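You operate a simulated robot arm through the tools that you are given. There is no shell and no other tool. Be economical: measure what you need, move in short steps, check, and stop when the job is done.

You run a simulated robot arm. Do the job below in one go: nothing can be reset, and whatever is moved stays where it is left.

JOB
Switch off and unplug the inflator, shut both taps, take the orange hose off.
Fine: Switch off before you pull the plug; plug beside its socket box, orange hose end standing on the bench; green and yellow hoses stay on.

Only the result counts: the job must be done as asked and must still hold three seconds after the hand-in. Knocking over, shifting, dropping, spilling or breaking anything else fails it.

ROBOT AND FRAMES
A 5-joint arm with a two-finger parallel gripper, fixed in place. Base frame: the origin is at the foot of the arm, x ahead of it, y to its left, z up. Lengths are in m, angles in degrees, forces in N, time in s.
It reaches about 1.134 m from its shoulder. Its first joint turns from -149.0 to 149.0 degrees. Payload 1.57 kg.
The TCP is the grasp point between the finger pads, 0.03 m short of the fingertips. In the tool frame z runs along the fingers and y along their closing line. Largest opening 0.11 m; finger width 0.024, thickness 0.012; the body of the gripper, 0.048 by 0.112 m, starts 0.078 m behind the TCP.
Orientation is that of the tool frame in the base frame, as a unit quaternion [x, y, z, w]. With the fingers straight down and closing along the base's y, the tool's x points along the base's -x, its y along +y and its z along -z.

CONTROLS
- The arm moves only by the tool move_arm. Its argument "steps" is a list of rows, each an object (a shift or turn left out is 0, a gripper value left out holds the last) with "delta_rot": the turn, a rotation vector about the tool's x, y, z in degrees, a list of three; "translation": the shift along the tool's x, y, z in m, a list of three; "gripper": the closure, from 0 (fully open) to 1 (shut). In form: [{"delta_rot": [ax, ay, az], "translation": [tx, ty, tz], "gripper": gripper}, ...]. A call has 1 to 10 rows; each row shifts and turns the commanded pose from where the row before left it, along the tool's axes as they then stand. Rows are played at 5 a second. More than 0.05 m and 8.6 degrees between two rows, or a gripper value outside its range, and nothing of the call is played. Where a pose cannot be reached the arm comes as near as it can. A force on the tool above 40 N (or 10 N above the force at the start of the call, whichever is more), or a blocked arm, ends the call early, and 0.2 s more pass. Each finger travels about 0.153 m/s and halts on what it meets, pressing with about 29 N; the grip force reading is that of the motor and also rises with nothing between the fingers. The clock runs only during rows and for 0.2 s after the last one: add rows that do not move to give the fingers time. It gives the time, the measured TCP pose, the force on the tool (base axes), the opening and the grip force at its end, in the units of the frame above (readings bear some noise), with the torque about the TCP (base axes, N m) and any sound that the robot's microphone picked up.
- Cameras (640 x 400 px; columns grow to the right, rows downward): "scene" is fixed at [0.3999, 0.6491, 1.4602]; the picture's right is [-0.66, -0.75, 0.00], its down [-0.61, 0.53, -0.59] and it looks along [0.44, -0.39, -0.81] (base axes); focal length 303 px, centre (320, 200). "wrist" rides on the gripper at [0.07, 0.016, -0.141] in the tool frame; the picture's right is [-0.23, 0.97, 0.00], its down [-0.86, -0.20, -0.48] and it looks along [-0.47, -0.11, 0.88] (tool axes); focal length 222 px, centre (320, 200). There is no depth. A picture from a camera that has moved, and an enlarged one, comes with that camera's place and axes in the base frame and with its lens.
- camera(camera): a new picture of that camera. It takes no simulated time.
- lift_body(by): slides the trunk up (or, below 0, down) by that many m; the arm rides with it, the base frame stays. It gives what a move gives, with no picture.
- enlarge(camera, box): a new picture of the part [left, top, right, bottom] of that camera's present view, enlarged. It takes no simulated time.
- close_job(): hands the job in; it is judged then, once.

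Work in short steps. Places have to be worked out from the pictures, the camera data and where the tool is seen: move nearer, look again, correct. Check each grasp and each placing, and mend what went wrong. You have 120 turns and 84 pictures in all, those below and enlarged ones among them. Open the gripper and draw the arm clear of the work before you hand the job in, unless the task says otherwise; then end with one line.

The tools are called after "Emit:" by a JSON object that holds its "api" and its "payload". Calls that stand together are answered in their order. move_arm: Moves the arm, as the interface text tells. Its arguments: {"type":"object","properties":{"steps":{"type":"array"}},"required":["steps"]} The other tools are called the same way: lift_body (by) slides the trunk up or down; camera (camera) takes a picture; enlarge (camera, box) takes an enlarged picture of a part of a camera's view; close_job () hands the job in.

At the start:

```text
clock: 0.0
position: [0.7174, 0.3917, 1.1453]
tool_rot: [0.0, 1.0, 0.001, 0.0]
ft_force: [0.4, -0.4, 0.0]
ft_torque: [0.0, 0.03, -0.04]
opening: 0.1105
grip_force: 0.1
trunk travel left (down, up): [-0.879, 0.091]
```

scene: 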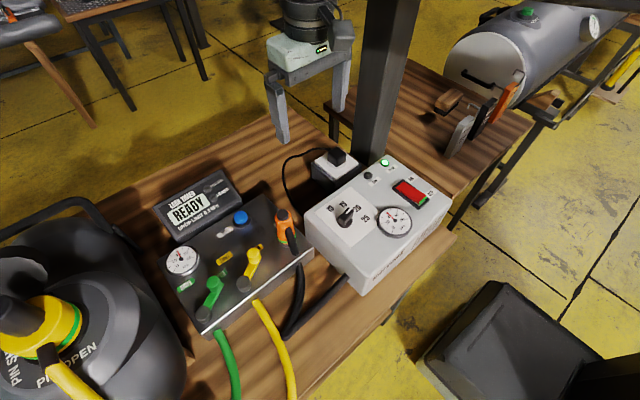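
wrist: 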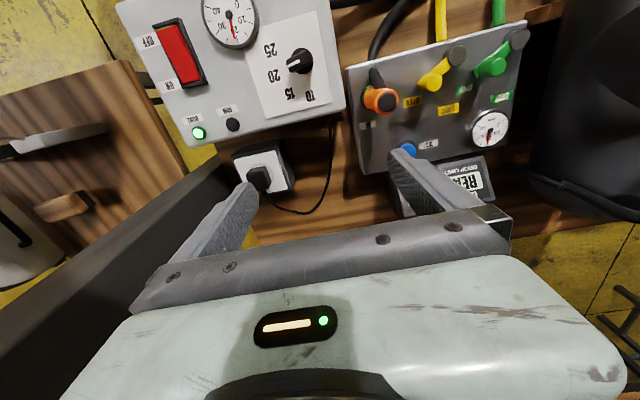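

I begin by enlarging the areas of interest: inflator, plug and manifold.

Emit:
{"api": "enlarge", "payload": {"camera": "scene", "box": [150, 160, 320, 340]}}

Emit:
{"api": "enlarge", "payload": {"camera": "scene", "box": [290, 130, 460, 300]}}

Emit:
{"api": "enlarge", "payload": {"camera": "wrist", "box": [340, 0, 540, 200]}}

Emit:
{"api": "enlarge", "payload": {"camera": "wrist", "box": [110, 0, 350, 210]}}

```text
2.22 times, centred on (235, 250) of scene
camera zoom: at [0.3999, 0.6491, 1.4602], right [-0.66, -0.75, 0.0], down [-0.61, 0.53, -0.59], along [0.44, -0.39, -0.81], focal length 673 px, centre (509, 89)
```

zoom: 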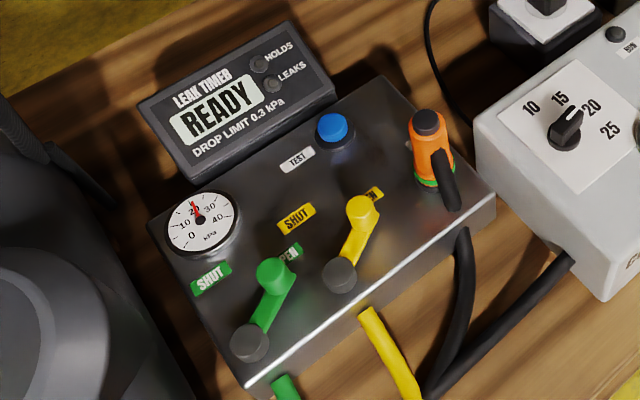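

```text
2.35 times, centred on (375, 215) of scene
camera zoom: at [0.3999, 0.6491, 1.4602], right [-0.66, -0.75, 0.0], down [-0.61, 0.53, -0.59], along [0.44, -0.39, -0.81], focal length 713 px, centre (191, 165)
```

zoom: 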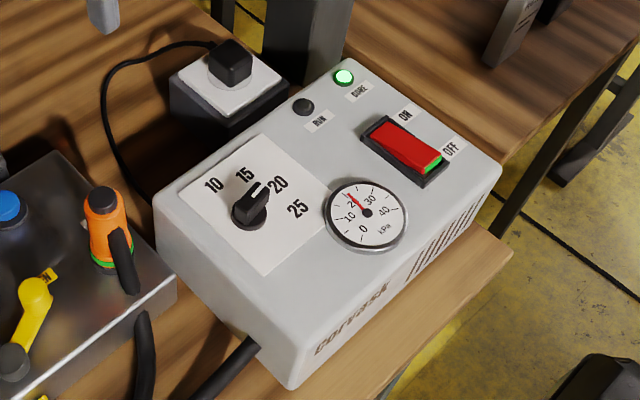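

```text
2.00 times, centred on (440, 100) of wrist
camera zoom: at [0.6463, 0.4078, 1.2875], right [0.23, 0.97, 0.0], down [0.86, -0.2, 0.48], along [0.47, -0.11, -0.88], focal length 444 px, centre (80, 400)
```

zoom: 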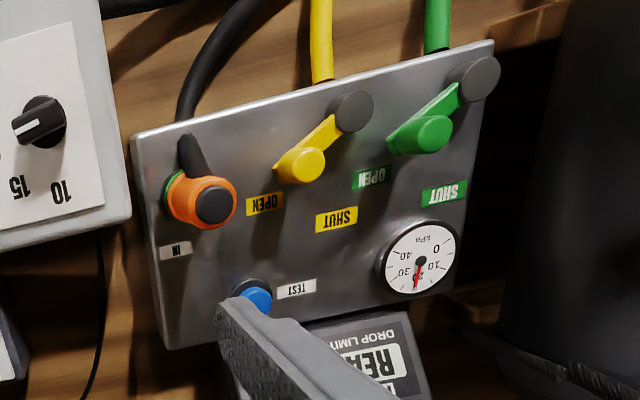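

```text
1.90 times, centred on (230, 105) of wrist
camera zoom: at [0.6463, 0.4078, 1.2875], right [0.23, 0.97, 0.0], down [0.86, -0.2, 0.48], along [0.47, -0.11, -0.88], focal length 423 px, centre (491, 381)
```

zoom: 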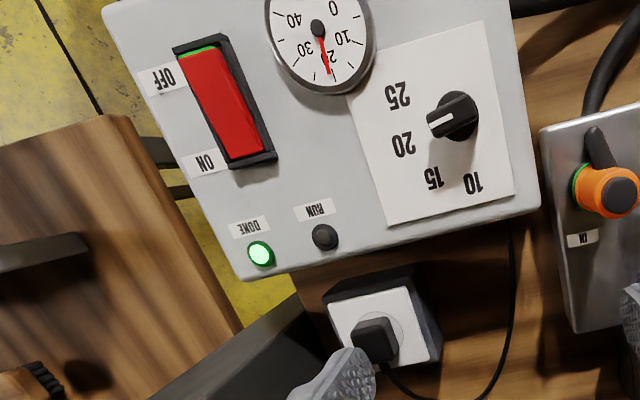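

Triangulating, the rocker is at about (0.577, 0.225, 0.918) with its OFF end toward smaller x (~0.547). I close the fingers and move over it, staying high, then look.

Emit:
{"api": "move_arm", "payload": {"steps": [{"translation": [0.0277, -0.0285, 0.0167], "gripper": 1}, {"translation": [0.0277, -0.0285, 0.0167]}, {"translation": [0.0277, -0.0285, 0.0167]}, {"translation": [0.0277, -0.0285, 0.0167]}, {"translation": [0.0277, -0.0285, 0.0167]}, {"translation": [0.0277, -0.0285, 0.0167]}, {}]}}

Emit:
{"api": "camera", "payload": {"camera": "wrist"}}

Emit:
{"api": "camera", "payload": {"camera": "scene"}}

```text
clock: 1.6
position: [0.5504, 0.2198, 1.1449]
tool_rot: [0.0, 1.0, 0.0, 0.001]
ft_force: [0.1, -0.5, 0.4]
ft_torque: [0.02, -0.02, -0.02]
opening: 0.0
grip_force: 21.2
out of reach, approached as far as the arm can: row 1, 2, 3, 4, 5, 6
trunk travel left (down, up): [-0.879, 0.091]
```

```text
77 pictures are left
camera wrist: at [0.4802, 0.236, 1.2875], right [0.23, 0.97, 0.0], down [0.86, -0.2, 0.48], along [0.47, -0.11, -0.88], focal length 222 px, centre (320, 200)
```

wrist: 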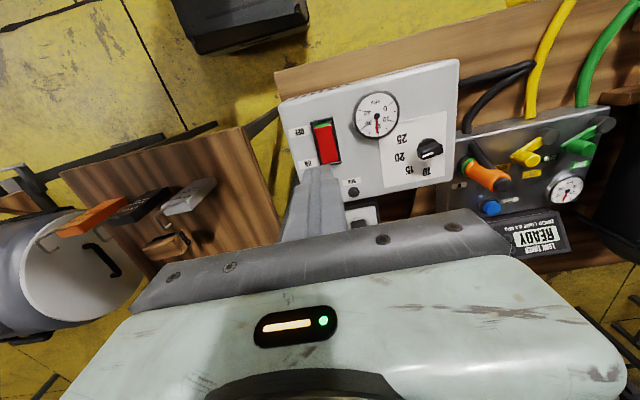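

```text
76 pictures are left
```

scene: 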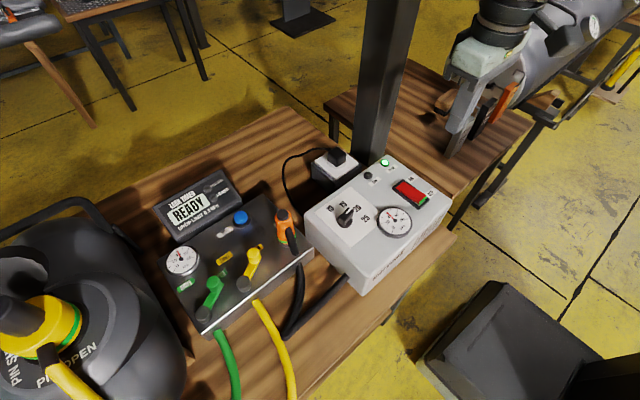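

The arm can't come lower at this trunk height (TCP z stayed at 1.145), so I lower the trunk a bit and then see how much room the arm has.

Emit:
{"api": "lift_body", "payload": {"by": -0.1}}

Emit:
{"api": "move_arm", "payload": {"steps": [{"translation": [0, 0, -0.05]}, {"translation": [0, 0, -0.05]}, {"translation": [0, 0, -0.05]}, {"translation": [0, 0, -0.05]}, {"translation": [0, 0, -0.05]}, {}]}}

```text
clock: 2.9
position: [0.5506, 0.2203, 1.0455]
tool_rot: [0.0, 1.0, -0.001, 0.0]
ft_force: [0.0, -0.2, -0.3]
ft_torque: [-0.01, 0.03, -0.03]
opening: 0.0
grip_force: 20.7
trunk travel left (down, up): [-0.779, 0.191]
```

```text
clock: 4.3
position: [0.5502, 0.2198, 1.047]
tool_rot: [0.0, 1.0, 0.0, 0.001]
ft_force: [-0.1, 0.1, -0.5]
ft_torque: [-0.04, 0.02, 0.01]
opening: 0.0002
grip_force: 21.2
out of reach, approached as far as the arm can: row 1, 2, 3, 4, 5
trunk travel left (down, up): [-0.779, 0.191]
```

The arm seems unable to move vertically here in either direction; I test a small tilt-free radial plus vertical step to understand.

Emit:
{"api": "move_arm", "payload": {"steps": [{"translation": [0, 0, 0.02]}, {"translation": [0, 0, 0.02]}, {}]}}

Emit:
{"api": "move_arm", "payload": {"steps": [{"translation": [0, 0, -0.02]}, {"translation": [0, 0, -0.02]}, {}]}}

```text
clock: 5.1
position: [0.5504, 0.22, 1.0456]
tool_rot: [0.0, 1.0, 0.001, 0.0]
ft_force: [-1.1, -0.6, -0.4]
ft_torque: [-0.01, 0.02, -0.01]
opening: 0.0
grip_force: 21.4
out of reach, approached as far as the arm can: row 1, 2
trunk travel left (down, up): [-0.779, 0.191]
```

```text
clock: 5.9
position: [0.5508, 0.2204, 1.046]
tool_rot: [0.0, 1.0, 0.0, -0.001]
ft_force: [-0.4, -0.6, -0.2]
ft_torque: [-0.02, 0.01, 0.01]
opening: 0.0
grip_force: 21.3
out of reach, approached as far as the arm can: row 1, 2
trunk travel left (down, up): [-0.779, 0.191]
```

Vertical motion comes only from the trunk, which is like a SCARA. I shift slightly to x≈0.557 over the OFF end and lower in stages.

Emit:
{"api": "move_arm", "payload": {"steps": [{"translation": [-0.006, 0.003, 0]}, {}]}}

Emit:
{"api": "lift_body", "payload": {"by": -0.07}}

Emit:
{"api": "enlarge", "payload": {"camera": "scene", "box": [340, 110, 500, 250]}}

Emit:
{"api": "camera", "payload": {"camera": "wrist"}}

```text
clock: 6.5
position: [0.5573, 0.2236, 1.045]
tool_rot: [0.0, 1.0, 0.0, 0.0]
ft_force: [0.2, 0.2, 0.6]
ft_torque: [-0.01, 0.01, 0.05]
opening: 0.0
grip_force: 21.2
trunk travel left (down, up): [-0.779, 0.191]
```

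```text
clock: 7.6
position: [0.5561, 0.2227, 0.9761]
tool_rot: [0.0, 1.0, 0.0, 0.001]
ft_force: [0.4, -0.3, -0.8]
ft_torque: [0.0, -0.01, -0.01]
opening: 0.0
grip_force: 21.6
trunk travel left (down, up): [-0.709, 0.261]
```

```text
2.86 times, centred on (420, 180) of scene
camera zoom: at [0.3999, 0.6491, 1.4602], right [-0.66, -0.75, 0.0], down [-0.61, 0.53, -0.59], along [0.44, -0.39, -0.81], focal length 866 px, centre (34, 257)
```

zoom: 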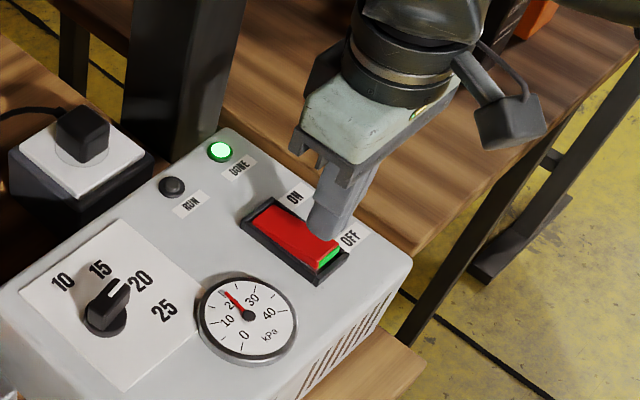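

```text
74 pictures are left
camera wrist: at [0.4866, 0.2394, 1.1175], right [0.23, 0.97, 0.0], down [0.86, -0.2, 0.48], along [0.47, -0.11, -0.88], focal length 222 px, centre (320, 200)
```

wrist: 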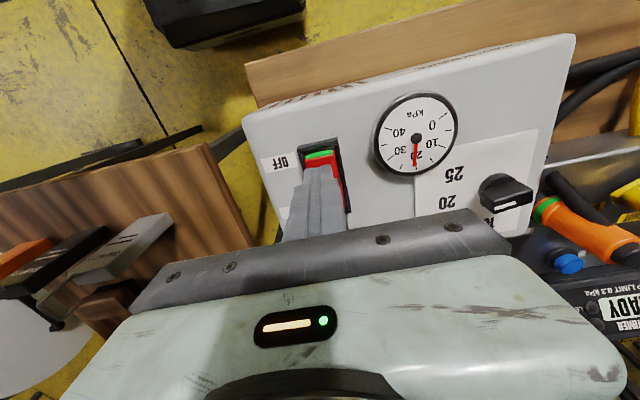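

The closed fingertips sit right above the OFF end, tip at ≈0.946. I lower gently onto the rocker.

Emit:
{"api": "lift_body", "payload": {"by": -0.022}}

Emit:
{"api": "lift_body", "payload": {"by": -0.006}}

Emit:
{"api": "enlarge", "payload": {"camera": "scene", "box": [340, 110, 500, 250]}}

```text
clock: 8.3
position: [0.5552, 0.2233, 0.9552]
tool_rot: [0.0, 1.0, 0.0, 0.001]
ft_force: [0.8, 2.4, 25.1]
ft_torque: [0.08, -0.33, 0.06]
opening: 0.0
grip_force: 21.2
trunk travel left (down, up): [-0.687, 0.283]
```

```text
clock: 8.6
position: [0.5555, 0.2232, 0.955]
tool_rot: [0.0, 1.0, 0.001, 0.001]
ft_force: [-2.1, 0.6, 27.3]
ft_torque: [0.01, -0.27, 0.0]
opening: 0.0
grip_force: 21.2
trunk travel left (down, up): [-0.687, 0.283]
stopped: the force on the tool passed its limit at 52 N (the readings are from after the stop); the commanded pose is now the measured one
```

```text
2.86 times, centred on (420, 180) of scene
camera zoom: at [0.3999, 0.6491, 1.4602], right [-0.66, -0.75, 0.0], down [-0.61, 0.53, -0.59], along [0.44, -0.39, -0.81], focal length 866 px, centre (34, 257)
```

zoom: 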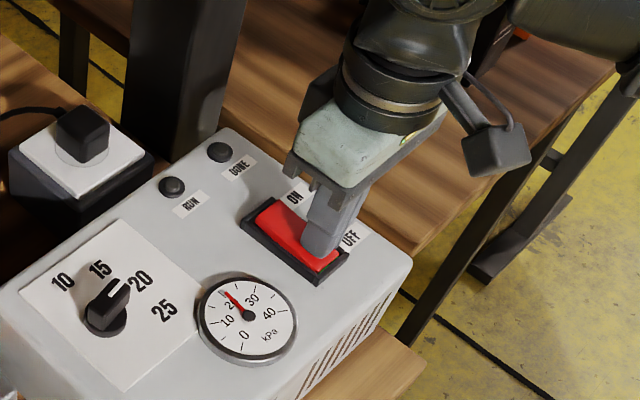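

The DONE lamp went out and the rocker is down on OFF. I raise, open, and approach the plug with a halt for a look.

Emit:
{"api": "lift_body", "payload": {"by": 0.12}}

Emit:
{"api": "move_arm", "payload": {"steps": [{"translation": [-0.03, 0.002, 0], "gripper": 0.3}, {"translation": [-0.03, 0.002, 0]}, {"translation": [-0.03, 0.002, 0]}, {"translation": [-0.03, 0.002, 0]}, {"translation": [-0.03, 0.002, 0]}, {}]}}

Emit:
{"api": "camera", "payload": {"camera": "wrist"}}

Emit:
{"api": "camera", "payload": {"camera": "scene"}}

```text
clock: 10.1
position: [0.5584, 0.2233, 1.073]
tool_rot: [0.0, 1.0, 0.002, 0.001]
ft_force: [0.6, -0.2, -0.4]
ft_torque: [0.01, 0.0, 0.0]
opening: 0.0
grip_force: 21.6
trunk travel left (down, up): [-0.807, 0.163]
```

```text
clock: 11.5
position: [0.707, 0.2335, 1.0734]
tool_rot: [-0.001, 1.0, 0.0, 0.001]
ft_force: [0.5, 1.0, 0.1]
ft_torque: [0.0, 0.0, 0.0]
opening: 0.0767
grip_force: 0.0
trunk travel left (down, up): [-0.807, 0.163]
```

```text
72 pictures are left
camera wrist: at [0.6366, 0.249, 1.2153], right [0.23, 0.97, 0.0], down [0.85, -0.2, 0.48], along [0.47, -0.11, -0.88], focal length 222 px, centre (320, 200)
```

wrist: 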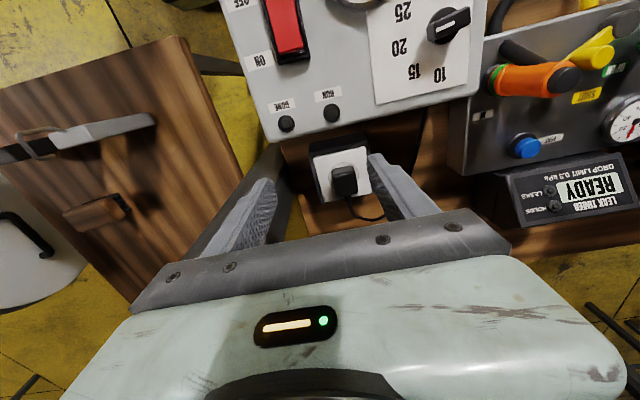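

```text
71 pictures are left
```

scene: 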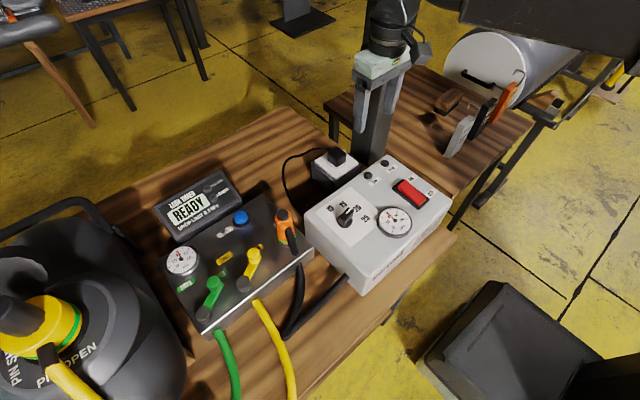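

I need to know where the post is relative to the gripper and the plug, so I enlarge.

Emit:
{"api": "enlarge", "payload": {"camera": "wrist", "box": [130, 110, 430, 310]}}

Emit:
{"api": "enlarge", "payload": {"camera": "scene", "box": [290, 0, 490, 200]}}

```text
2.00 times, centred on (280, 210) of wrist
camera zoom: at [0.6366, 0.249, 1.2153], right [0.23, 0.97, 0.0], down [0.85, -0.2, 0.48], along [0.47, -0.11, -0.88], focal length 444 px, centre (400, 180)
```

zoom: 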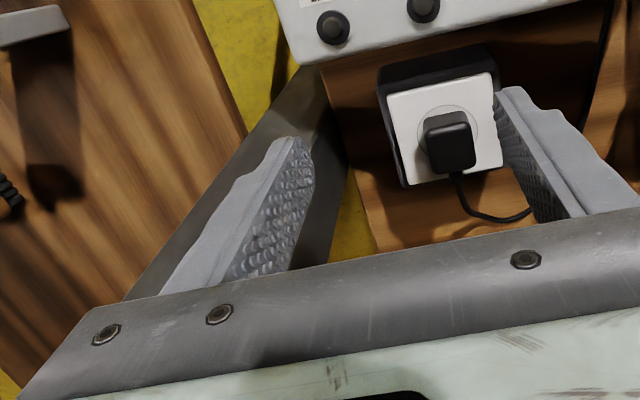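

```text
2.00 times, centred on (390, 100) of scene
camera zoom: at [0.3999, 0.6491, 1.4602], right [-0.66, -0.75, 0.0], down [-0.61, 0.53, -0.59], along [0.44, -0.39, -0.81], focal length 606 px, centre (180, 400)
```

zoom: 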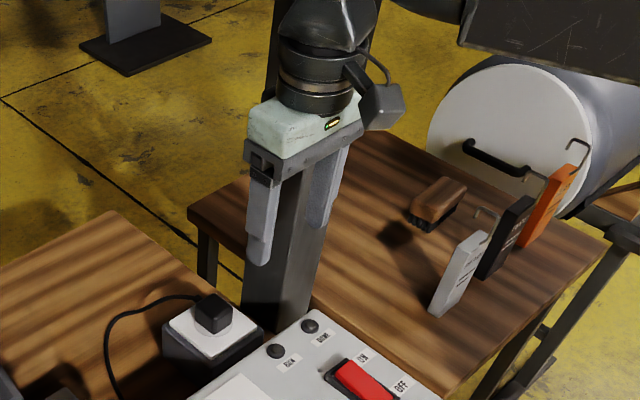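

The post is near (0.80, 0.10) and the plug near (0.785, 0.253, top≈0.90), square to the base axes; there is clearance. I move over the plug with a narrower opening and lower partway.

Emit:
{"api": "move_arm", "payload": {"steps": [{"translation": [-0.03, 0.008, 0], "gripper": 0.42}, {"translation": [-0.03, 0.008, 0]}, {"translation": [-0.018, 0.004, 0]}, {}]}}

Emit:
{"api": "lift_body", "payload": {"by": -0.08}}

Emit:
{"api": "enlarge", "payload": {"camera": "scene", "box": [270, 50, 430, 210]}}

Emit:
{"api": "enlarge", "payload": {"camera": "wrist", "box": [200, 60, 480, 260]}}

```text
clock: 12.5
position: [0.7858, 0.2545, 1.0752]
tool_rot: [0.0, 1.0, 0.001, 0.001]
ft_force: [0.4, 0.8, -1.0]
ft_torque: [0.03, -0.02, 0.0]
opening: 0.0636
grip_force: 0.1
trunk travel left (down, up): [-0.807, 0.163]
```

```text
clock: 13.7
position: [0.7839, 0.2522, 0.9934]
tool_rot: [0.0, 1.0, 0.001, 0.001]
ft_force: [0.4, 0.5, 0.0]
ft_torque: [0.04, -0.02, 0.02]
opening: 0.0637
grip_force: 0.1
trunk travel left (down, up): [-0.727, 0.243]
```

```text
2.50 times, centred on (350, 130) of scene
camera zoom: at [0.3999, 0.6491, 1.4602], right [-0.66, -0.75, 0.0], down [-0.61, 0.53, -0.59], along [0.44, -0.39, -0.81], focal length 758 px, centre (245, 375)
```

zoom: 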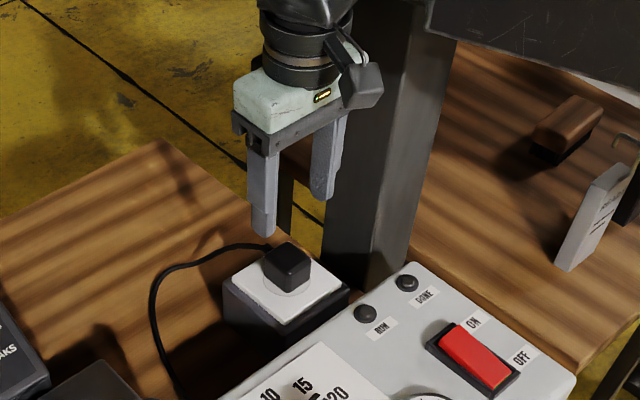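

```text
2.00 times, centred on (340, 160) of wrist
camera zoom: at [0.7138, 0.2699, 1.1353], right [0.23, 0.97, 0.0], down [0.85, -0.2, 0.48], along [0.47, -0.11, -0.88], focal length 444 px, centre (280, 280)
```

zoom: 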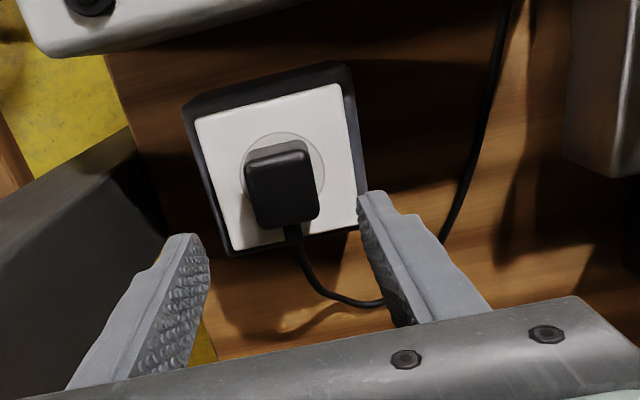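

Refined: plug top centre ≈(0.782, 0.256, 0.913), face plate ≈0.88. I align and lower so the tips stop just above the plate.

Emit:
{"api": "move_arm", "payload": {"steps": [{"translation": [0.001, 0.004, 0]}, {}]}}

Emit:
{"api": "lift_body", "payload": {"by": -0.06}}

Emit:
{"api": "enlarge", "payload": {"camera": "scene", "box": [290, 90, 390, 190]}}

Emit:
{"api": "enlarge", "payload": {"camera": "wrist", "box": [200, 60, 480, 260]}}

```text
clock: 14.2
position: [0.7846, 0.2577, 0.9932]
tool_rot: [0.0, 1.0, 0.001, 0.001]
ft_force: [0.2, -0.4, 0.0]
ft_torque: [0.0, 0.01, 0.02]
opening: 0.064
grip_force: 0.1
trunk travel left (down, up): [-0.727, 0.243]
```

```text
clock: 15.2
position: [0.7842, 0.2575, 0.9339]
tool_rot: [0.0, 1.0, 0.0, 0.001]
ft_force: [0.2, -0.4, -0.3]
ft_torque: [0.03, 0.02, 0.0]
opening: 0.0637
grip_force: 0.0
trunk travel left (down, up): [-0.667, 0.303]
```

```text
4.00 times, centred on (340, 140) of scene
camera zoom: at [0.3999, 0.6491, 1.4602], right [-0.66, -0.75, 0.0], down [-0.61, 0.53, -0.59], along [0.44, -0.39, -0.81], focal length 1212 px, centre (240, 440)
```

zoom: 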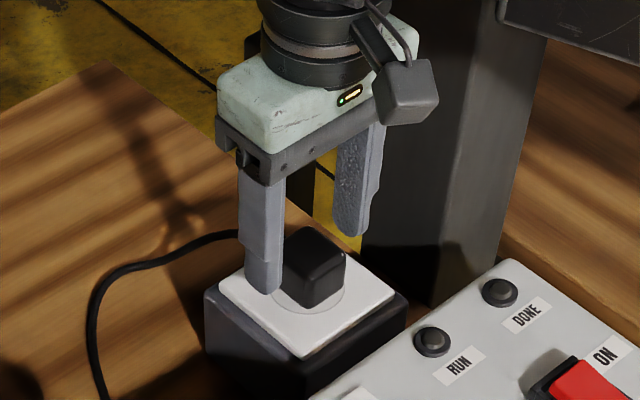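

```text
2.00 times, centred on (340, 160) of wrist
camera zoom: at [0.7133, 0.2739, 1.0753], right [0.23, 0.97, 0.0], down [0.85, -0.2, 0.48], along [0.47, -0.11, -0.88], focal length 444 px, centre (280, 280)
```

zoom: 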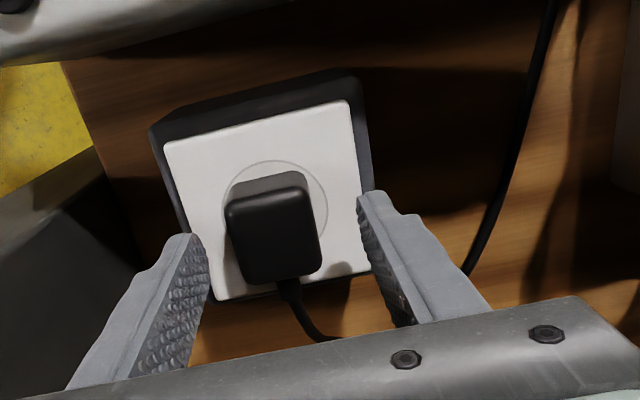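

Aligned well. I lower the last 18 mm and close on the plug.

Emit:
{"api": "lift_body", "payload": {"by": -0.019}}

Emit:
{"api": "move_arm", "payload": {"steps": [{"gripper": 1}, {}, {}]}}

```text
clock: 15.9
position: [0.7838, 0.2569, 0.9153]
tool_rot: [0.0, 1.0, 0.0, 0.0]
ft_force: [0.6, 0.0, -0.1]
ft_torque: [0.01, -0.02, -0.02]
opening: 0.0638
grip_force: 0.1
trunk travel left (down, up): [-0.648, 0.322]
```

```text
clock: 16.7
position: [0.7846, 0.2586, 0.9144]
tool_rot: [0.0, 1.0, 0.001, 0.001]
ft_force: [0.7, 0.5, 1.0]
ft_torque: [-0.02, -0.01, -0.01]
opening: 0.0352
grip_force: 28.8
trunk travel left (down, up): [-0.648, 0.322]
heard: snap
```

Grip on the plug at 35 mm (a snap was heard, perhaps the contact). I lift gently 5 cm.

Emit:
{"api": "lift_body", "payload": {"by": 0.02}}

Emit:
{"api": "enlarge", "payload": {"camera": "scene", "box": [270, 90, 450, 240]}}

```text
clock: 17.4
position: [0.7838, 0.2582, 0.9342]
tool_rot: [-0.001, 1.0, 0.001, 0.001]
ft_force: [0.5, 0.6, -1.8]
ft_torque: [0.03, 0.01, -0.01]
opening: 0.0353
grip_force: 29.0
trunk travel left (down, up): [-0.668, 0.302]
```

```text
2.67 times, centred on (360, 165) of scene
camera zoom: at [0.3999, 0.6491, 1.4602], right [-0.66, -0.75, 0.0], down [-0.61, 0.53, -0.59], along [0.44, -0.39, -0.81], focal length 808 px, centre (213, 293)
```

zoom: 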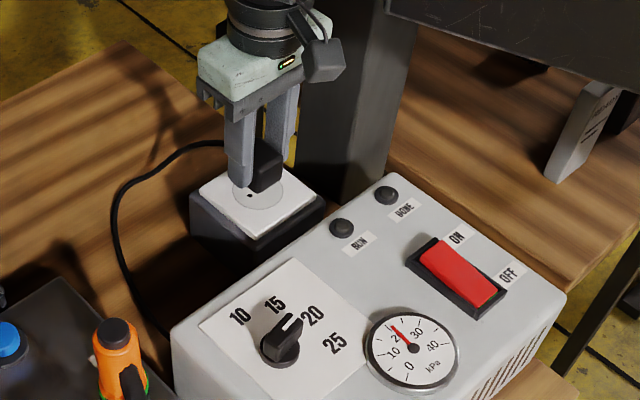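

The plug is out. I raise a little more and carry it to the free bench spot on the +y side of the box.

Emit:
{"api": "lift_body", "payload": {"by": 0.04}}

Emit:
{"api": "move_arm", "payload": {"steps": [{"translation": [0, 0.02, 0]}, {"translation": [0, 0.03, 0]}, {"translation": [-0.004, 0.03, 0]}, {"translation": [-0.004, 0.02, 0]}, {}]}}

Emit:
{"api": "enlarge", "payload": {"camera": "scene", "box": [230, 60, 390, 220]}}

Emit:
{"api": "camera", "payload": {"camera": "wrist"}}

```text
clock: 18.2
position: [0.7845, 0.2589, 0.9746]
tool_rot: [0.0, 1.0, 0.001, 0.001]
ft_force: [-0.6, -0.4, -1.3]
ft_torque: [0.01, -0.01, 0.05]
opening: 0.0349
grip_force: 28.9
trunk travel left (down, up): [-0.708, 0.262]
```

```text
clock: 19.4
position: [0.7907, 0.357, 0.9746]
tool_rot: [0.0, 1.0, 0.001, 0.001]
ft_force: [1.1, 0.6, -1.1]
ft_torque: [-0.04, 0.03, 0.0]
opening: 0.0352
grip_force: 29.8
trunk travel left (down, up): [-0.708, 0.262]
```

```text
2.50 times, centred on (310, 140) of scene
camera zoom: at [0.3999, 0.6491, 1.4602], right [-0.66, -0.75, 0.0], down [-0.61, 0.53, -0.59], along [0.44, -0.39, -0.81], focal length 758 px, centre (345, 350)
```

zoom: 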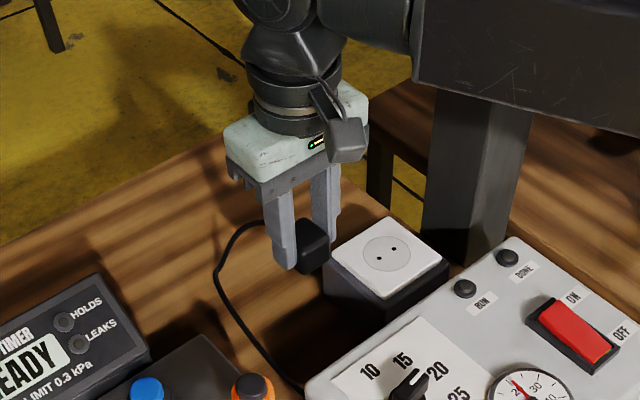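

```text
62 pictures are left
camera wrist: at [0.7204, 0.3734, 1.1162], right [0.23, 0.97, 0.0], down [0.85, -0.2, 0.48], along [0.47, -0.11, -0.88], focal length 222 px, centre (320, 200)
```

wrist: 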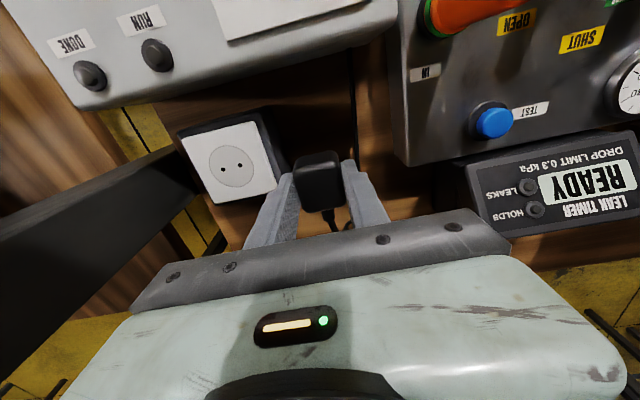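

The socket is free, and below the plug is clear bench. I lower in steps, watching force.

Emit:
{"api": "lift_body", "payload": {"by": -0.07}}

Emit:
{"api": "enlarge", "payload": {"camera": "scene", "box": [260, 100, 360, 200]}}

```text
clock: 20.5
position: [0.7909, 0.3567, 0.9051]
tool_rot: [0.0, 1.0, 0.001, 0.0]
ft_force: [0.5, -0.5, -0.1]
ft_torque: [-0.02, 0.0, -0.01]
opening: 0.0352
grip_force: 28.9
trunk travel left (down, up): [-0.638, 0.332]
```

```text
4.00 times, centred on (310, 150) of scene
camera zoom: at [0.3999, 0.6491, 1.4602], right [-0.66, -0.75, 0.0], down [-0.61, 0.53, -0.59], along [0.44, -0.39, -0.81], focal length 1212 px, centre (360, 400)
```

zoom: 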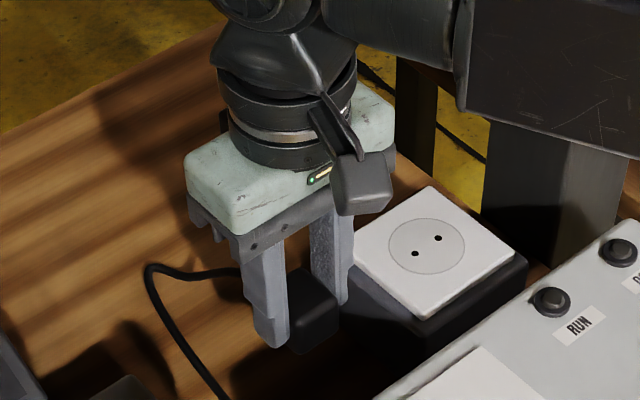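

Still in the air; I continue down in small increments.

Emit:
{"api": "lift_body", "payload": {"by": -0.025}}

Emit:
{"api": "lift_body", "payload": {"by": -0.01}}

Emit:
{"api": "enlarge", "payload": {"camera": "scene", "box": [260, 100, 360, 200]}}

```text
clock: 21.2
position: [0.7914, 0.3562, 0.8804]
tool_rot: [0.0, 1.0, 0.001, 0.001]
ft_force: [0.0, 0.0, -0.8]
ft_torque: [0.01, -0.01, -0.01]
opening: 0.035
grip_force: 29.1
trunk travel left (down, up): [-0.613, 0.357]
```

```text
clock: 21.8
position: [0.7906, 0.3576, 0.8695]
tool_rot: [0.0, 1.0, 0.001, 0.001]
ft_force: [0.5, -0.9, -0.4]
ft_torque: [-0.02, -0.02, 0.0]
opening: 0.0353
grip_force: 29.1
trunk travel left (down, up): [-0.603, 0.367]
```

```text
4.00 times, centred on (310, 150) of scene
camera zoom: at [0.3999, 0.6491, 1.4602], right [-0.66, -0.75, 0.0], down [-0.61, 0.53, -0.59], along [0.44, -0.39, -0.81], focal length 1212 px, centre (360, 400)
```

zoom: 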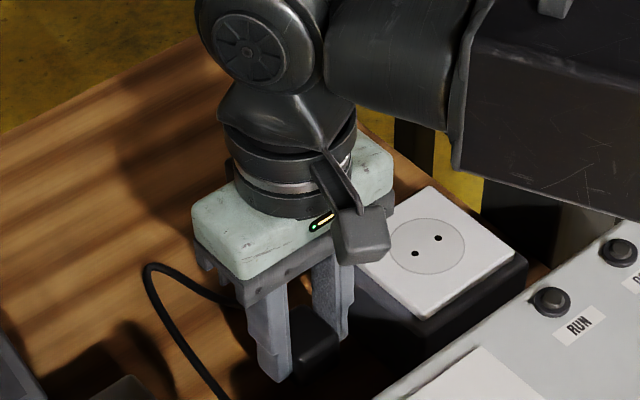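

Continuing down.

Emit:
{"api": "lift_body", "payload": {"by": -0.01}}

Emit:
{"api": "lift_body", "payload": {"by": -0.008}}

Emit:
{"api": "lift_body", "payload": {"by": -0.006}}

```text
clock: 22.4
position: [0.7915, 0.3574, 0.8605]
tool_rot: [0.0, 1.0, 0.001, 0.001]
ft_force: [-0.2, 0.0, -0.9]
ft_torque: [0.0, 0.02, 0.0]
opening: 0.0352
grip_force: 28.5
trunk travel left (down, up): [-0.593, 0.377]
```

```text
clock: 22.9
position: [0.7914, 0.3571, 0.8498]
tool_rot: [0.0, 1.0, 0.001, 0.001]
ft_force: [0.3, -0.2, -1.1]
ft_torque: [-0.01, -0.02, 0.01]
opening: 0.0352
grip_force: 29.4
trunk travel left (down, up): [-0.585, 0.385]
```

```text
clock: 23.5
position: [0.7903, 0.3577, 0.846]
tool_rot: [0.0, 1.0, 0.001, 0.001]
ft_force: [-0.8, 0.2, -0.4]
ft_torque: [0.0, -0.01, 0.05]
opening: 0.0351
grip_force: 29.3
trunk travel left (down, up): [-0.579, 0.391]
```

No contact yet; I look from the wrist to gauge the remaining gap.

Emit:
{"api": "enlarge", "payload": {"camera": "wrist", "box": [220, 100, 460, 270]}}

Emit:
{"api": "enlarge", "payload": {"camera": "scene", "box": [270, 130, 350, 210]}}

```text
2.35 times, centred on (340, 185) of wrist
camera zoom: at [0.7205, 0.373, 0.9872], right [0.23, 0.97, 0.0], down [0.85, -0.2, 0.48], along [0.47, -0.11, -0.88], focal length 523 px, centre (273, 235)
```

zoom: 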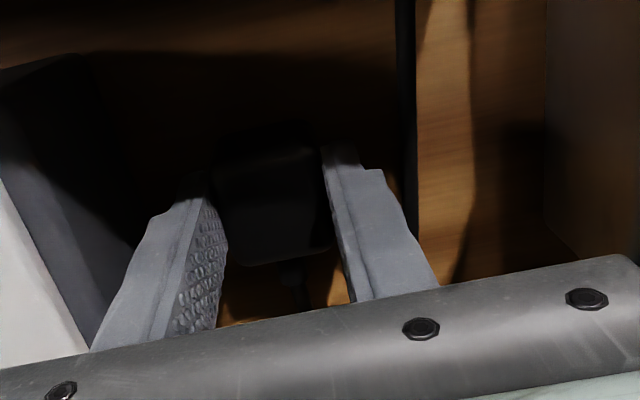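

```text
5.00 times, centred on (310, 170) of scene
camera zoom: at [0.3999, 0.6491, 1.4602], right [-0.66, -0.75, 0.0], down [-0.61, 0.53, -0.59], along [0.44, -0.39, -0.81], focal length 1515 px, centre (370, 350)
```

zoom: 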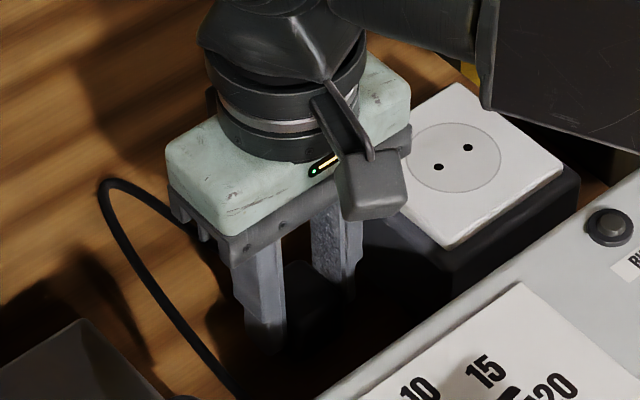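

Near the bench; continuing in small steps until contact.

Emit:
{"api": "lift_body", "payload": {"by": -0.006}}

Emit:
{"api": "lift_body", "payload": {"by": -0.005}}

Emit:
{"api": "lift_body", "payload": {"by": -0.005}}

```text
clock: 24.0
position: [0.7907, 0.3555, 0.8399]
tool_rot: [-0.001, 1.0, -0.001, 0.001]
ft_force: [-1.2, -1.2, 0.6]
ft_torque: [-0.02, -0.01, -0.01]
opening: 0.0353
grip_force: 29.1
trunk travel left (down, up): [-0.573, 0.397]
```

```text
clock: 24.6
position: [0.7901, 0.3562, 0.8363]
tool_rot: [0.001, 1.0, 0.001, 0.002]
ft_force: [2.2, 0.7, 19.5]
ft_torque: [-0.01, -0.08, -0.01]
opening: 0.035
grip_force: 29.2
trunk travel left (down, up): [-0.568, 0.402]
```

```text
clock: 25.1
position: [0.7904, 0.3549, 0.8316]
tool_rot: [-0.001, 1.0, 0.002, 0.002]
ft_force: [0.4, -2.5, 21.9]
ft_torque: [-0.1, 0.01, 0.01]
opening: 0.0352
grip_force: 29.2
trunk travel left (down, up): [-0.563, 0.407]
```

Contact with the bench (≈20 N at TCP 0.836). I relieve a bit, open modestly, and rise.

Emit:
{"api": "lift_body", "payload": {"by": 0.003}}

Emit:
{"api": "move_arm", "payload": {"steps": [{"gripper": 0.6}, {"gripper": 0.5}, {}]}}

Emit:
{"api": "lift_body", "payload": {"by": 0.2}}

Emit:
{"api": "camera", "payload": {"camera": "wrist"}}

Emit:
{"api": "enlarge", "payload": {"camera": "scene", "box": [250, 100, 410, 260]}}

```text
clock: 25.6
position: [0.792, 0.3571, 0.8322]
tool_rot: [0.001, 1.0, 0.001, 0.001]
ft_force: [0.3, -0.4, -1.5]
ft_torque: [0.02, 0.02, -0.03]
opening: 0.0354
grip_force: 28.7
trunk travel left (down, up): [-0.566, 0.404]
```

```text
clock: 26.4
position: [0.7923, 0.3566, 0.8316]
tool_rot: [0.0, 1.0, 0.0, 0.001]
ft_force: [-0.2, 0.6, -0.1]
ft_torque: [0.03, 0.02, 0.03]
opening: 0.055
grip_force: 0.1
trunk travel left (down, up): [-0.566, 0.404]
```

```text
clock: 28.6
position: [0.7912, 0.3571, 1.0327]
tool_rot: [0.001, 1.0, 0.001, 0.001]
ft_force: [0.8, 0.4, -0.3]
ft_torque: [-0.04, -0.03, -0.02]
opening: 0.0551
grip_force: 0.2
trunk travel left (down, up): [-0.766, 0.204]
```

```text
57 pictures are left
camera wrist: at [0.7205, 0.373, 1.1742], right [0.23, 0.97, 0.0], down [0.85, -0.2, 0.48], along [0.47, -0.11, -0.88], focal length 222 px, centre (320, 200)
```

wrist: 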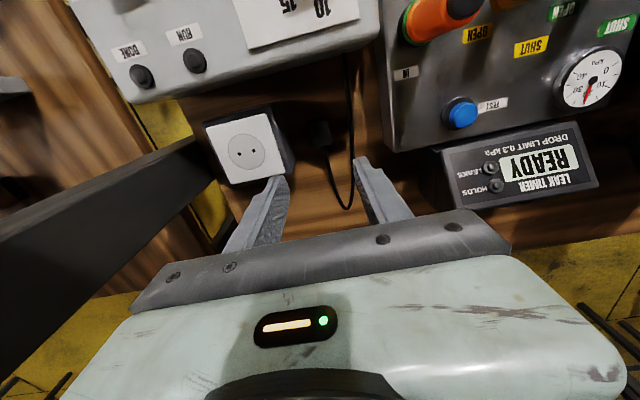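

```text
2.50 times, centred on (330, 180) of scene
camera zoom: at [0.3999, 0.6491, 1.4602], right [-0.66, -0.75, 0.0], down [-0.61, 0.53, -0.59], along [0.44, -0.39, -0.81], focal length 758 px, centre (295, 250)
```

zoom: 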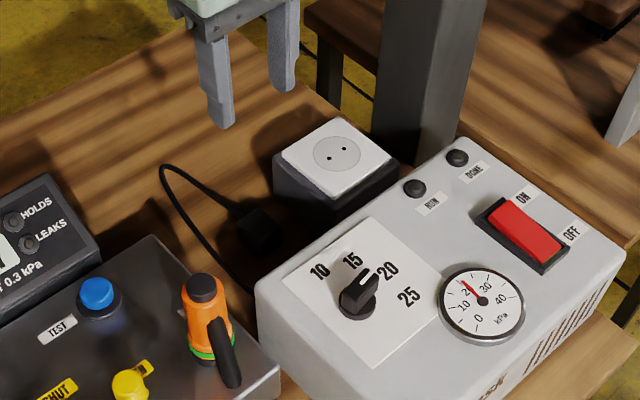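

The plug rests beside its box. Now I rise and move over the manifold for a close look at the taps.

Emit:
{"api": "lift_body", "payload": {"by": 0.05}}

Emit:
{"api": "move_arm", "payload": {"steps": [{"translation": [0.014, 0.045, 0]}, {"translation": [0.014, 0.045, 0]}, {"translation": [0.014, 0.045, 0]}, {"translation": [0.014, 0.045, 0]}, {"translation": [0.014, 0.043, 0]}, {}]}}

Emit:
{"api": "camera", "payload": {"camera": "wrist"}}

Emit:
{"api": "enlarge", "payload": {"camera": "wrist", "box": [220, 0, 480, 180]}}

```text
clock: 29.5
position: [0.7906, 0.3559, 1.0834]
tool_rot: [0.0, 1.0, 0.001, 0.001]
ft_force: [0.2, 0.7, -0.6]
ft_torque: [0.01, 0.02, 0.03]
opening: 0.0551
grip_force: 0.0
trunk travel left (down, up): [-0.816, 0.154]
```

```text
clock: 30.9
position: [0.7219, 0.5777, 1.0824]
tool_rot: [0.0, 1.0, 0.0, 0.001]
ft_force: [-0.1, -0.2, 0.7]
ft_torque: [-0.03, -0.01, 0.0]
opening: 0.0551
grip_force: 0.2
trunk travel left (down, up): [-0.816, 0.154]
```

```text
55 pictures are left
camera wrist: at [0.6502, 0.5948, 1.2242], right [0.23, 0.97, 0.0], down [0.85, -0.2, 0.48], along [0.47, -0.11, -0.88], focal length 222 px, centre (320, 200)
```

wrist: 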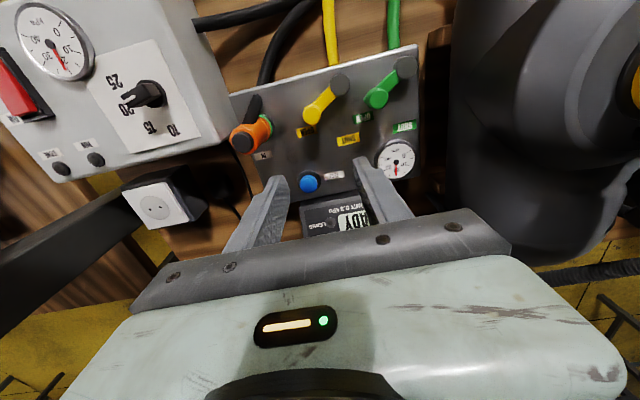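

```text
2.22 times, centred on (350, 90) of wrist
camera zoom: at [0.6502, 0.5948, 1.2242], right [0.23, 0.97, 0.0], down [0.85, -0.2, 0.48], along [0.47, -0.11, -0.88], focal length 494 px, centre (253, 444)
```

zoom: 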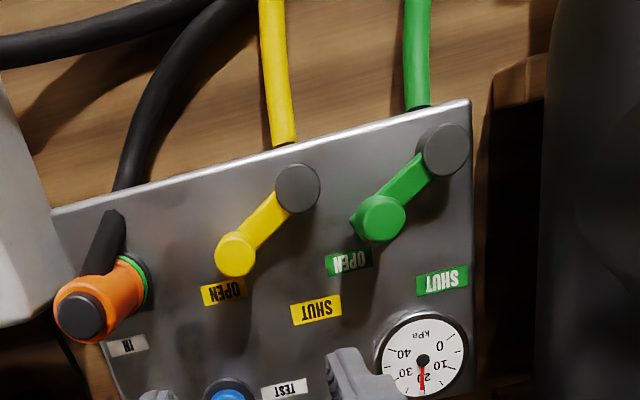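

The grey discs are the pivots (yellow ≈(0.666,0.619), green ≈(0.666,0.708)), the coloured knobs (z top≈0.91) are the handles pointing at OPEN; SHUT is about +60° (toward +x). The dark tank beside the green tap needs checking for clearance.

Emit:
{"api": "enlarge", "payload": {"camera": "scene", "box": [0, 150, 260, 400]}}

Emit:
{"api": "enlarge", "payload": {"camera": "wrist", "box": [400, 0, 640, 280]}}

```text
1.60 times, centred on (130, 275) of scene
camera zoom: at [0.3999, 0.6491, 1.4602], right [-0.66, -0.75, 0.0], down [-0.61, 0.53, -0.59], along [0.44, -0.39, -0.81], focal length 485 px, centre (624, 80)
```

zoom: 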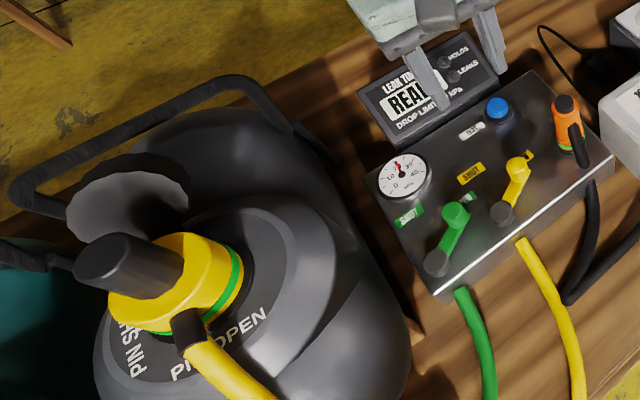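

```text
1.43 times, centred on (520, 140) of wrist
camera zoom: at [0.6502, 0.5948, 1.2242], right [0.23, 0.97, 0.0], down [0.85, -0.2, 0.48], along [0.47, -0.11, -0.88], focal length 317 px, centre (34, 286)
```

zoom: 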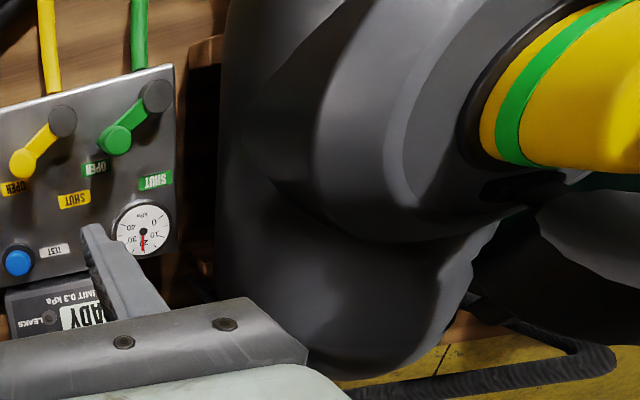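

The tank side starts around y≈0.76, so gripping the green knob with a wide gripper is tight. I'll instead turn the tool 90° (narrow side toward the tank, camera toward -y) and push each knob along its arc with closed fingers, green first.

Emit:
{"api": "move_arm", "payload": {"steps": [{"delta_rot": [0, 0, -8.5], "gripper": 1}, {"delta_rot": [0, 0, -8.5]}, {"delta_rot": [0, 0, -8.5]}, {"delta_rot": [0, 0, -8.5]}, {"delta_rot": [0, 0, -8.5]}, {"delta_rot": [0, 0, -8.5]}, {"delta_rot": [0, 0, -8.5]}, {"delta_rot": [0, 0, -8.5]}, {"delta_rot": [0, 0, -8.5]}, {"delta_rot": [0, 0, -8.5]}]}}

Emit:
{"api": "move_arm", "payload": {"steps": [{"delta_rot": [0, 0, -5]}, {"translation": [-0.022, 0.0135, 0]}, {"translation": [-0.022, 0.0135, 0]}, {}]}}

Emit:
{"api": "camera", "payload": {"camera": "wrist"}}

Emit:
{"api": "enlarge", "payload": {"camera": "scene", "box": [90, 130, 350, 350]}}

```text
clock: 33.1
position: [0.7215, 0.5791, 1.0826]
tool_rot: [-0.677, 0.736, 0.0, 0.001]
ft_force: [-0.4, -0.3, 0.1]
ft_torque: [0.07, 0.0, -0.03]
opening: 0.0
grip_force: 21.0
trunk travel left (down, up): [-0.816, 0.154]
```

```text
clock: 34.1
position: [0.6933, 0.6243, 1.0834]
tool_rot: [-0.707, 0.707, 0.0, 0.002]
ft_force: [-0.1, 0.1, -0.1]
ft_torque: [0.01, 0.0, 0.04]
opening: 0.0001
grip_force: 21.1
trunk travel left (down, up): [-0.816, 0.154]
```

```text
51 pictures are left
camera wrist: at [0.6759, 0.5545, 1.2243], right [-0.97, 0.23, 0.0], down [0.2, 0.85, 0.48], along [0.11, 0.47, -0.88], focal length 222 px, centre (320, 200)
```

wrist: 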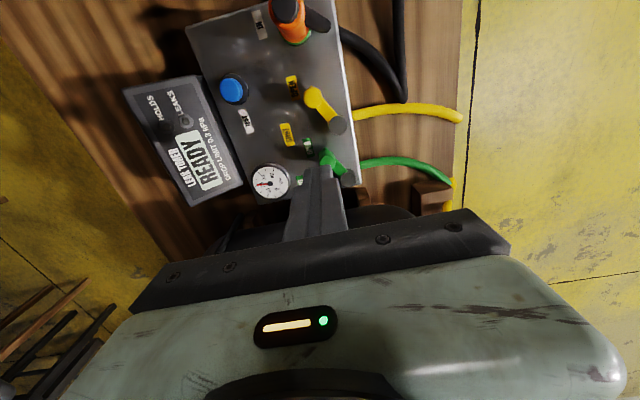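

```text
1.82 times, centred on (220, 240) of scene
camera zoom: at [0.3999, 0.6491, 1.4602], right [-0.66, -0.75, 0.0], down [-0.61, 0.53, -0.59], along [0.44, -0.39, -0.81], focal length 551 px, centre (502, 127)
```

zoom: 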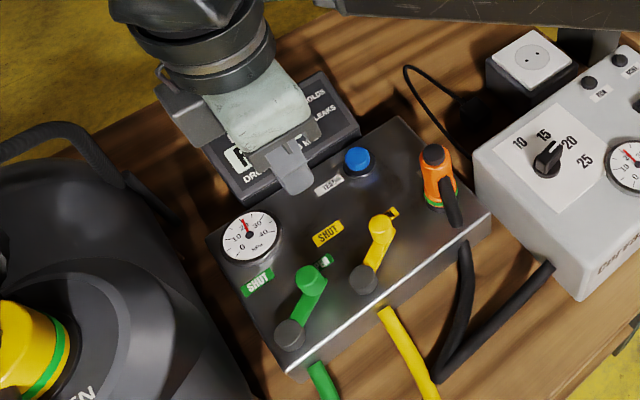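

Position is good, fingers between yellow and green knobs. I lower partway and check.

Emit:
{"api": "lift_body", "payload": {"by": -0.12}}

Emit:
{"api": "enlarge", "payload": {"camera": "wrist", "box": [220, 60, 460, 240]}}

Emit:
{"api": "enlarge", "payload": {"camera": "scene", "box": [150, 170, 310, 340]}}

```text
clock: 35.6
position: [0.6928, 0.6244, 0.9623]
tool_rot: [0.707, -0.707, 0.001, -0.002]
ft_force: [0.4, 0.7, 0.0]
ft_torque: [0.02, 0.0, 0.0]
opening: 0.0
grip_force: 21.3
trunk travel left (down, up): [-0.696, 0.274]
```

```text
2.22 times, centred on (340, 150) of wrist
camera zoom: at [0.676, 0.5542, 1.1044], right [-0.97, 0.23, 0.0], down [0.2, 0.85, 0.48], along [0.11, 0.47, -0.88], focal length 494 px, centre (276, 311)
```

zoom: 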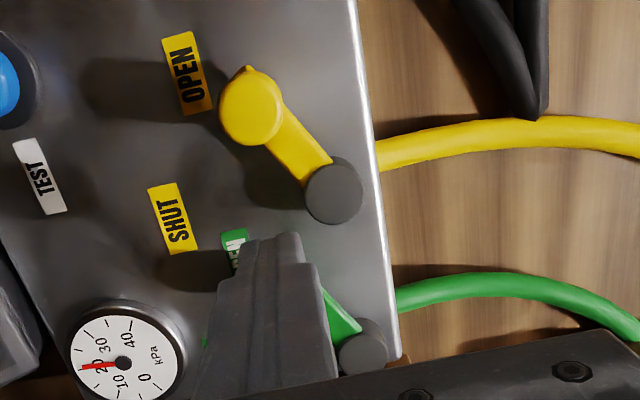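

```text
2.35 times, centred on (230, 255) of scene
camera zoom: at [0.3999, 0.6491, 1.4602], right [-0.66, -0.75, 0.0], down [-0.61, 0.53, -0.59], along [0.44, -0.39, -0.81], focal length 713 px, centre (532, 71)
```

zoom: 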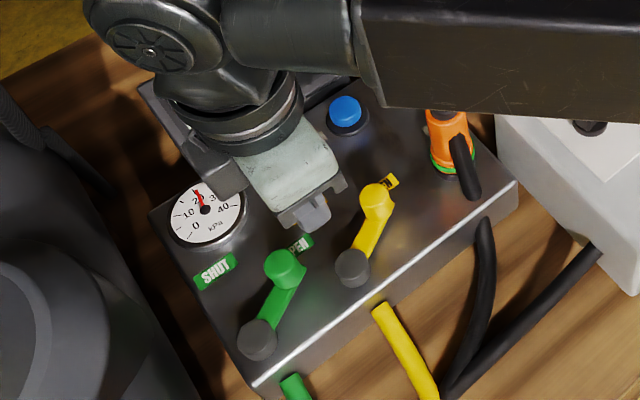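

Clear on all sides. I lower so the tips reach the knob's lower part (TCP≈0.914).

Emit:
{"api": "lift_body", "payload": {"by": -0.046}}

Emit:
{"api": "move_arm", "payload": {"steps": [{"translation": [-0.006, 0, 0]}, {"translation": [-0.006, -0.002, 0]}, {}]}}

Emit:
{"api": "enlarge", "payload": {"camera": "scene", "box": [150, 170, 310, 340]}}

```text
clock: 36.5
position: [0.6929, 0.6233, 0.9177]
tool_rot: [-0.707, 0.707, -0.001, 0.001]
ft_force: [-0.6, 0.9, -0.9]
ft_torque: [-0.03, -0.04, -0.04]
opening: 0.0
grip_force: 21.5
trunk travel left (down, up): [-0.65, 0.32]
```

```text
clock: 37.3
position: [0.688, 0.6294, 0.9165]
tool_rot: [-0.707, 0.707, -0.001, 0.001]
ft_force: [0.4, -0.9, 0.6]
ft_torque: [0.02, -0.01, 0.02]
opening: 0.0001
grip_force: 21.6
out of reach, approached as far as the arm can: row 1, 2
trunk travel left (down, up): [-0.65, 0.32]
```

```text
2.35 times, centred on (230, 255) of scene
camera zoom: at [0.3999, 0.6491, 1.4602], right [-0.66, -0.75, 0.0], down [-0.61, 0.53, -0.59], along [0.44, -0.39, -0.81], focal length 713 px, centre (532, 71)
```

zoom: 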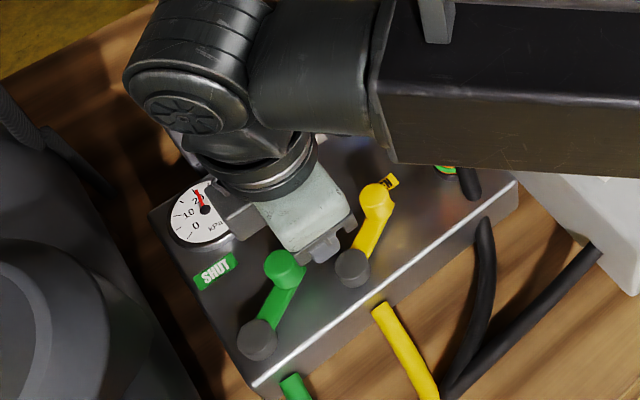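

The arm is telescopic: vertical tool radius limit ≈0.935 m, so to go farther the tool must tilt outward (tool length ≈0.2 m). I back off slightly and tilt the fingers outward about 18° in the radial plane.

Emit:
{"api": "move_arm", "payload": {"steps": [{"translation": [0.01, 0, 0]}, {"delta_rot": [4.43, -4.04, 0]}, {"delta_rot": [4.43, -4.04, 0]}, {"delta_rot": [4.43, -4.04, 0]}, {}]}}

Emit:
{"api": "enlarge", "payload": {"camera": "scene", "box": [130, 150, 310, 340]}}

Emit:
{"api": "enlarge", "payload": {"camera": "wrist", "box": [220, 60, 460, 240]}}

```text
clock: 38.5
position: [0.6886, 0.6193, 0.9284]
tool_rot: [0.699, -0.697, 0.007, -0.158]
ft_force: [0.5, -0.6, -0.2]
ft_torque: [0.01, -0.02, 0.04]
opening: 0.0
grip_force: 21.5
out of reach, approached as far as the arm can: row 3, 4
trunk travel left (down, up): [-0.65, 0.32]
```

```text
2.11 times, centred on (220, 245) of scene
camera zoom: at [0.3999, 0.6491, 1.4602], right [-0.66, -0.75, 0.0], down [-0.61, 0.53, -0.59], along [0.44, -0.39, -0.81], focal length 638 px, centre (530, 105)
```

zoom: 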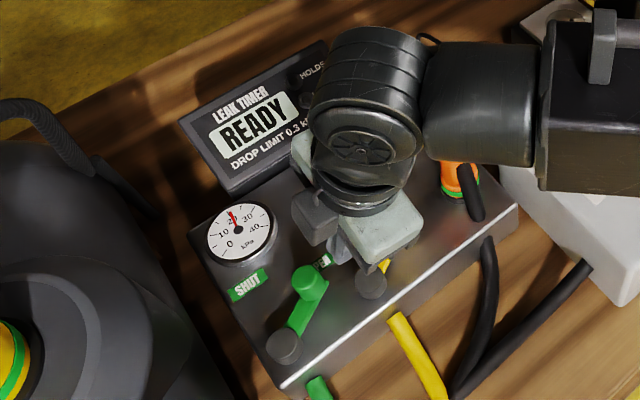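

```text
2.22 times, centred on (340, 150) of wrist
camera zoom: at [0.6409, 0.5217, 1.0449], right [-0.95, 0.25, -0.18], down [0.06, 0.73, 0.68], along [0.3, 0.64, -0.71], focal length 494 px, centre (276, 311)
```

zoom: 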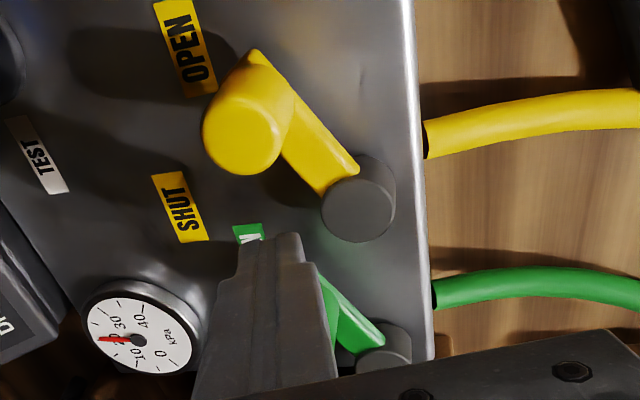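

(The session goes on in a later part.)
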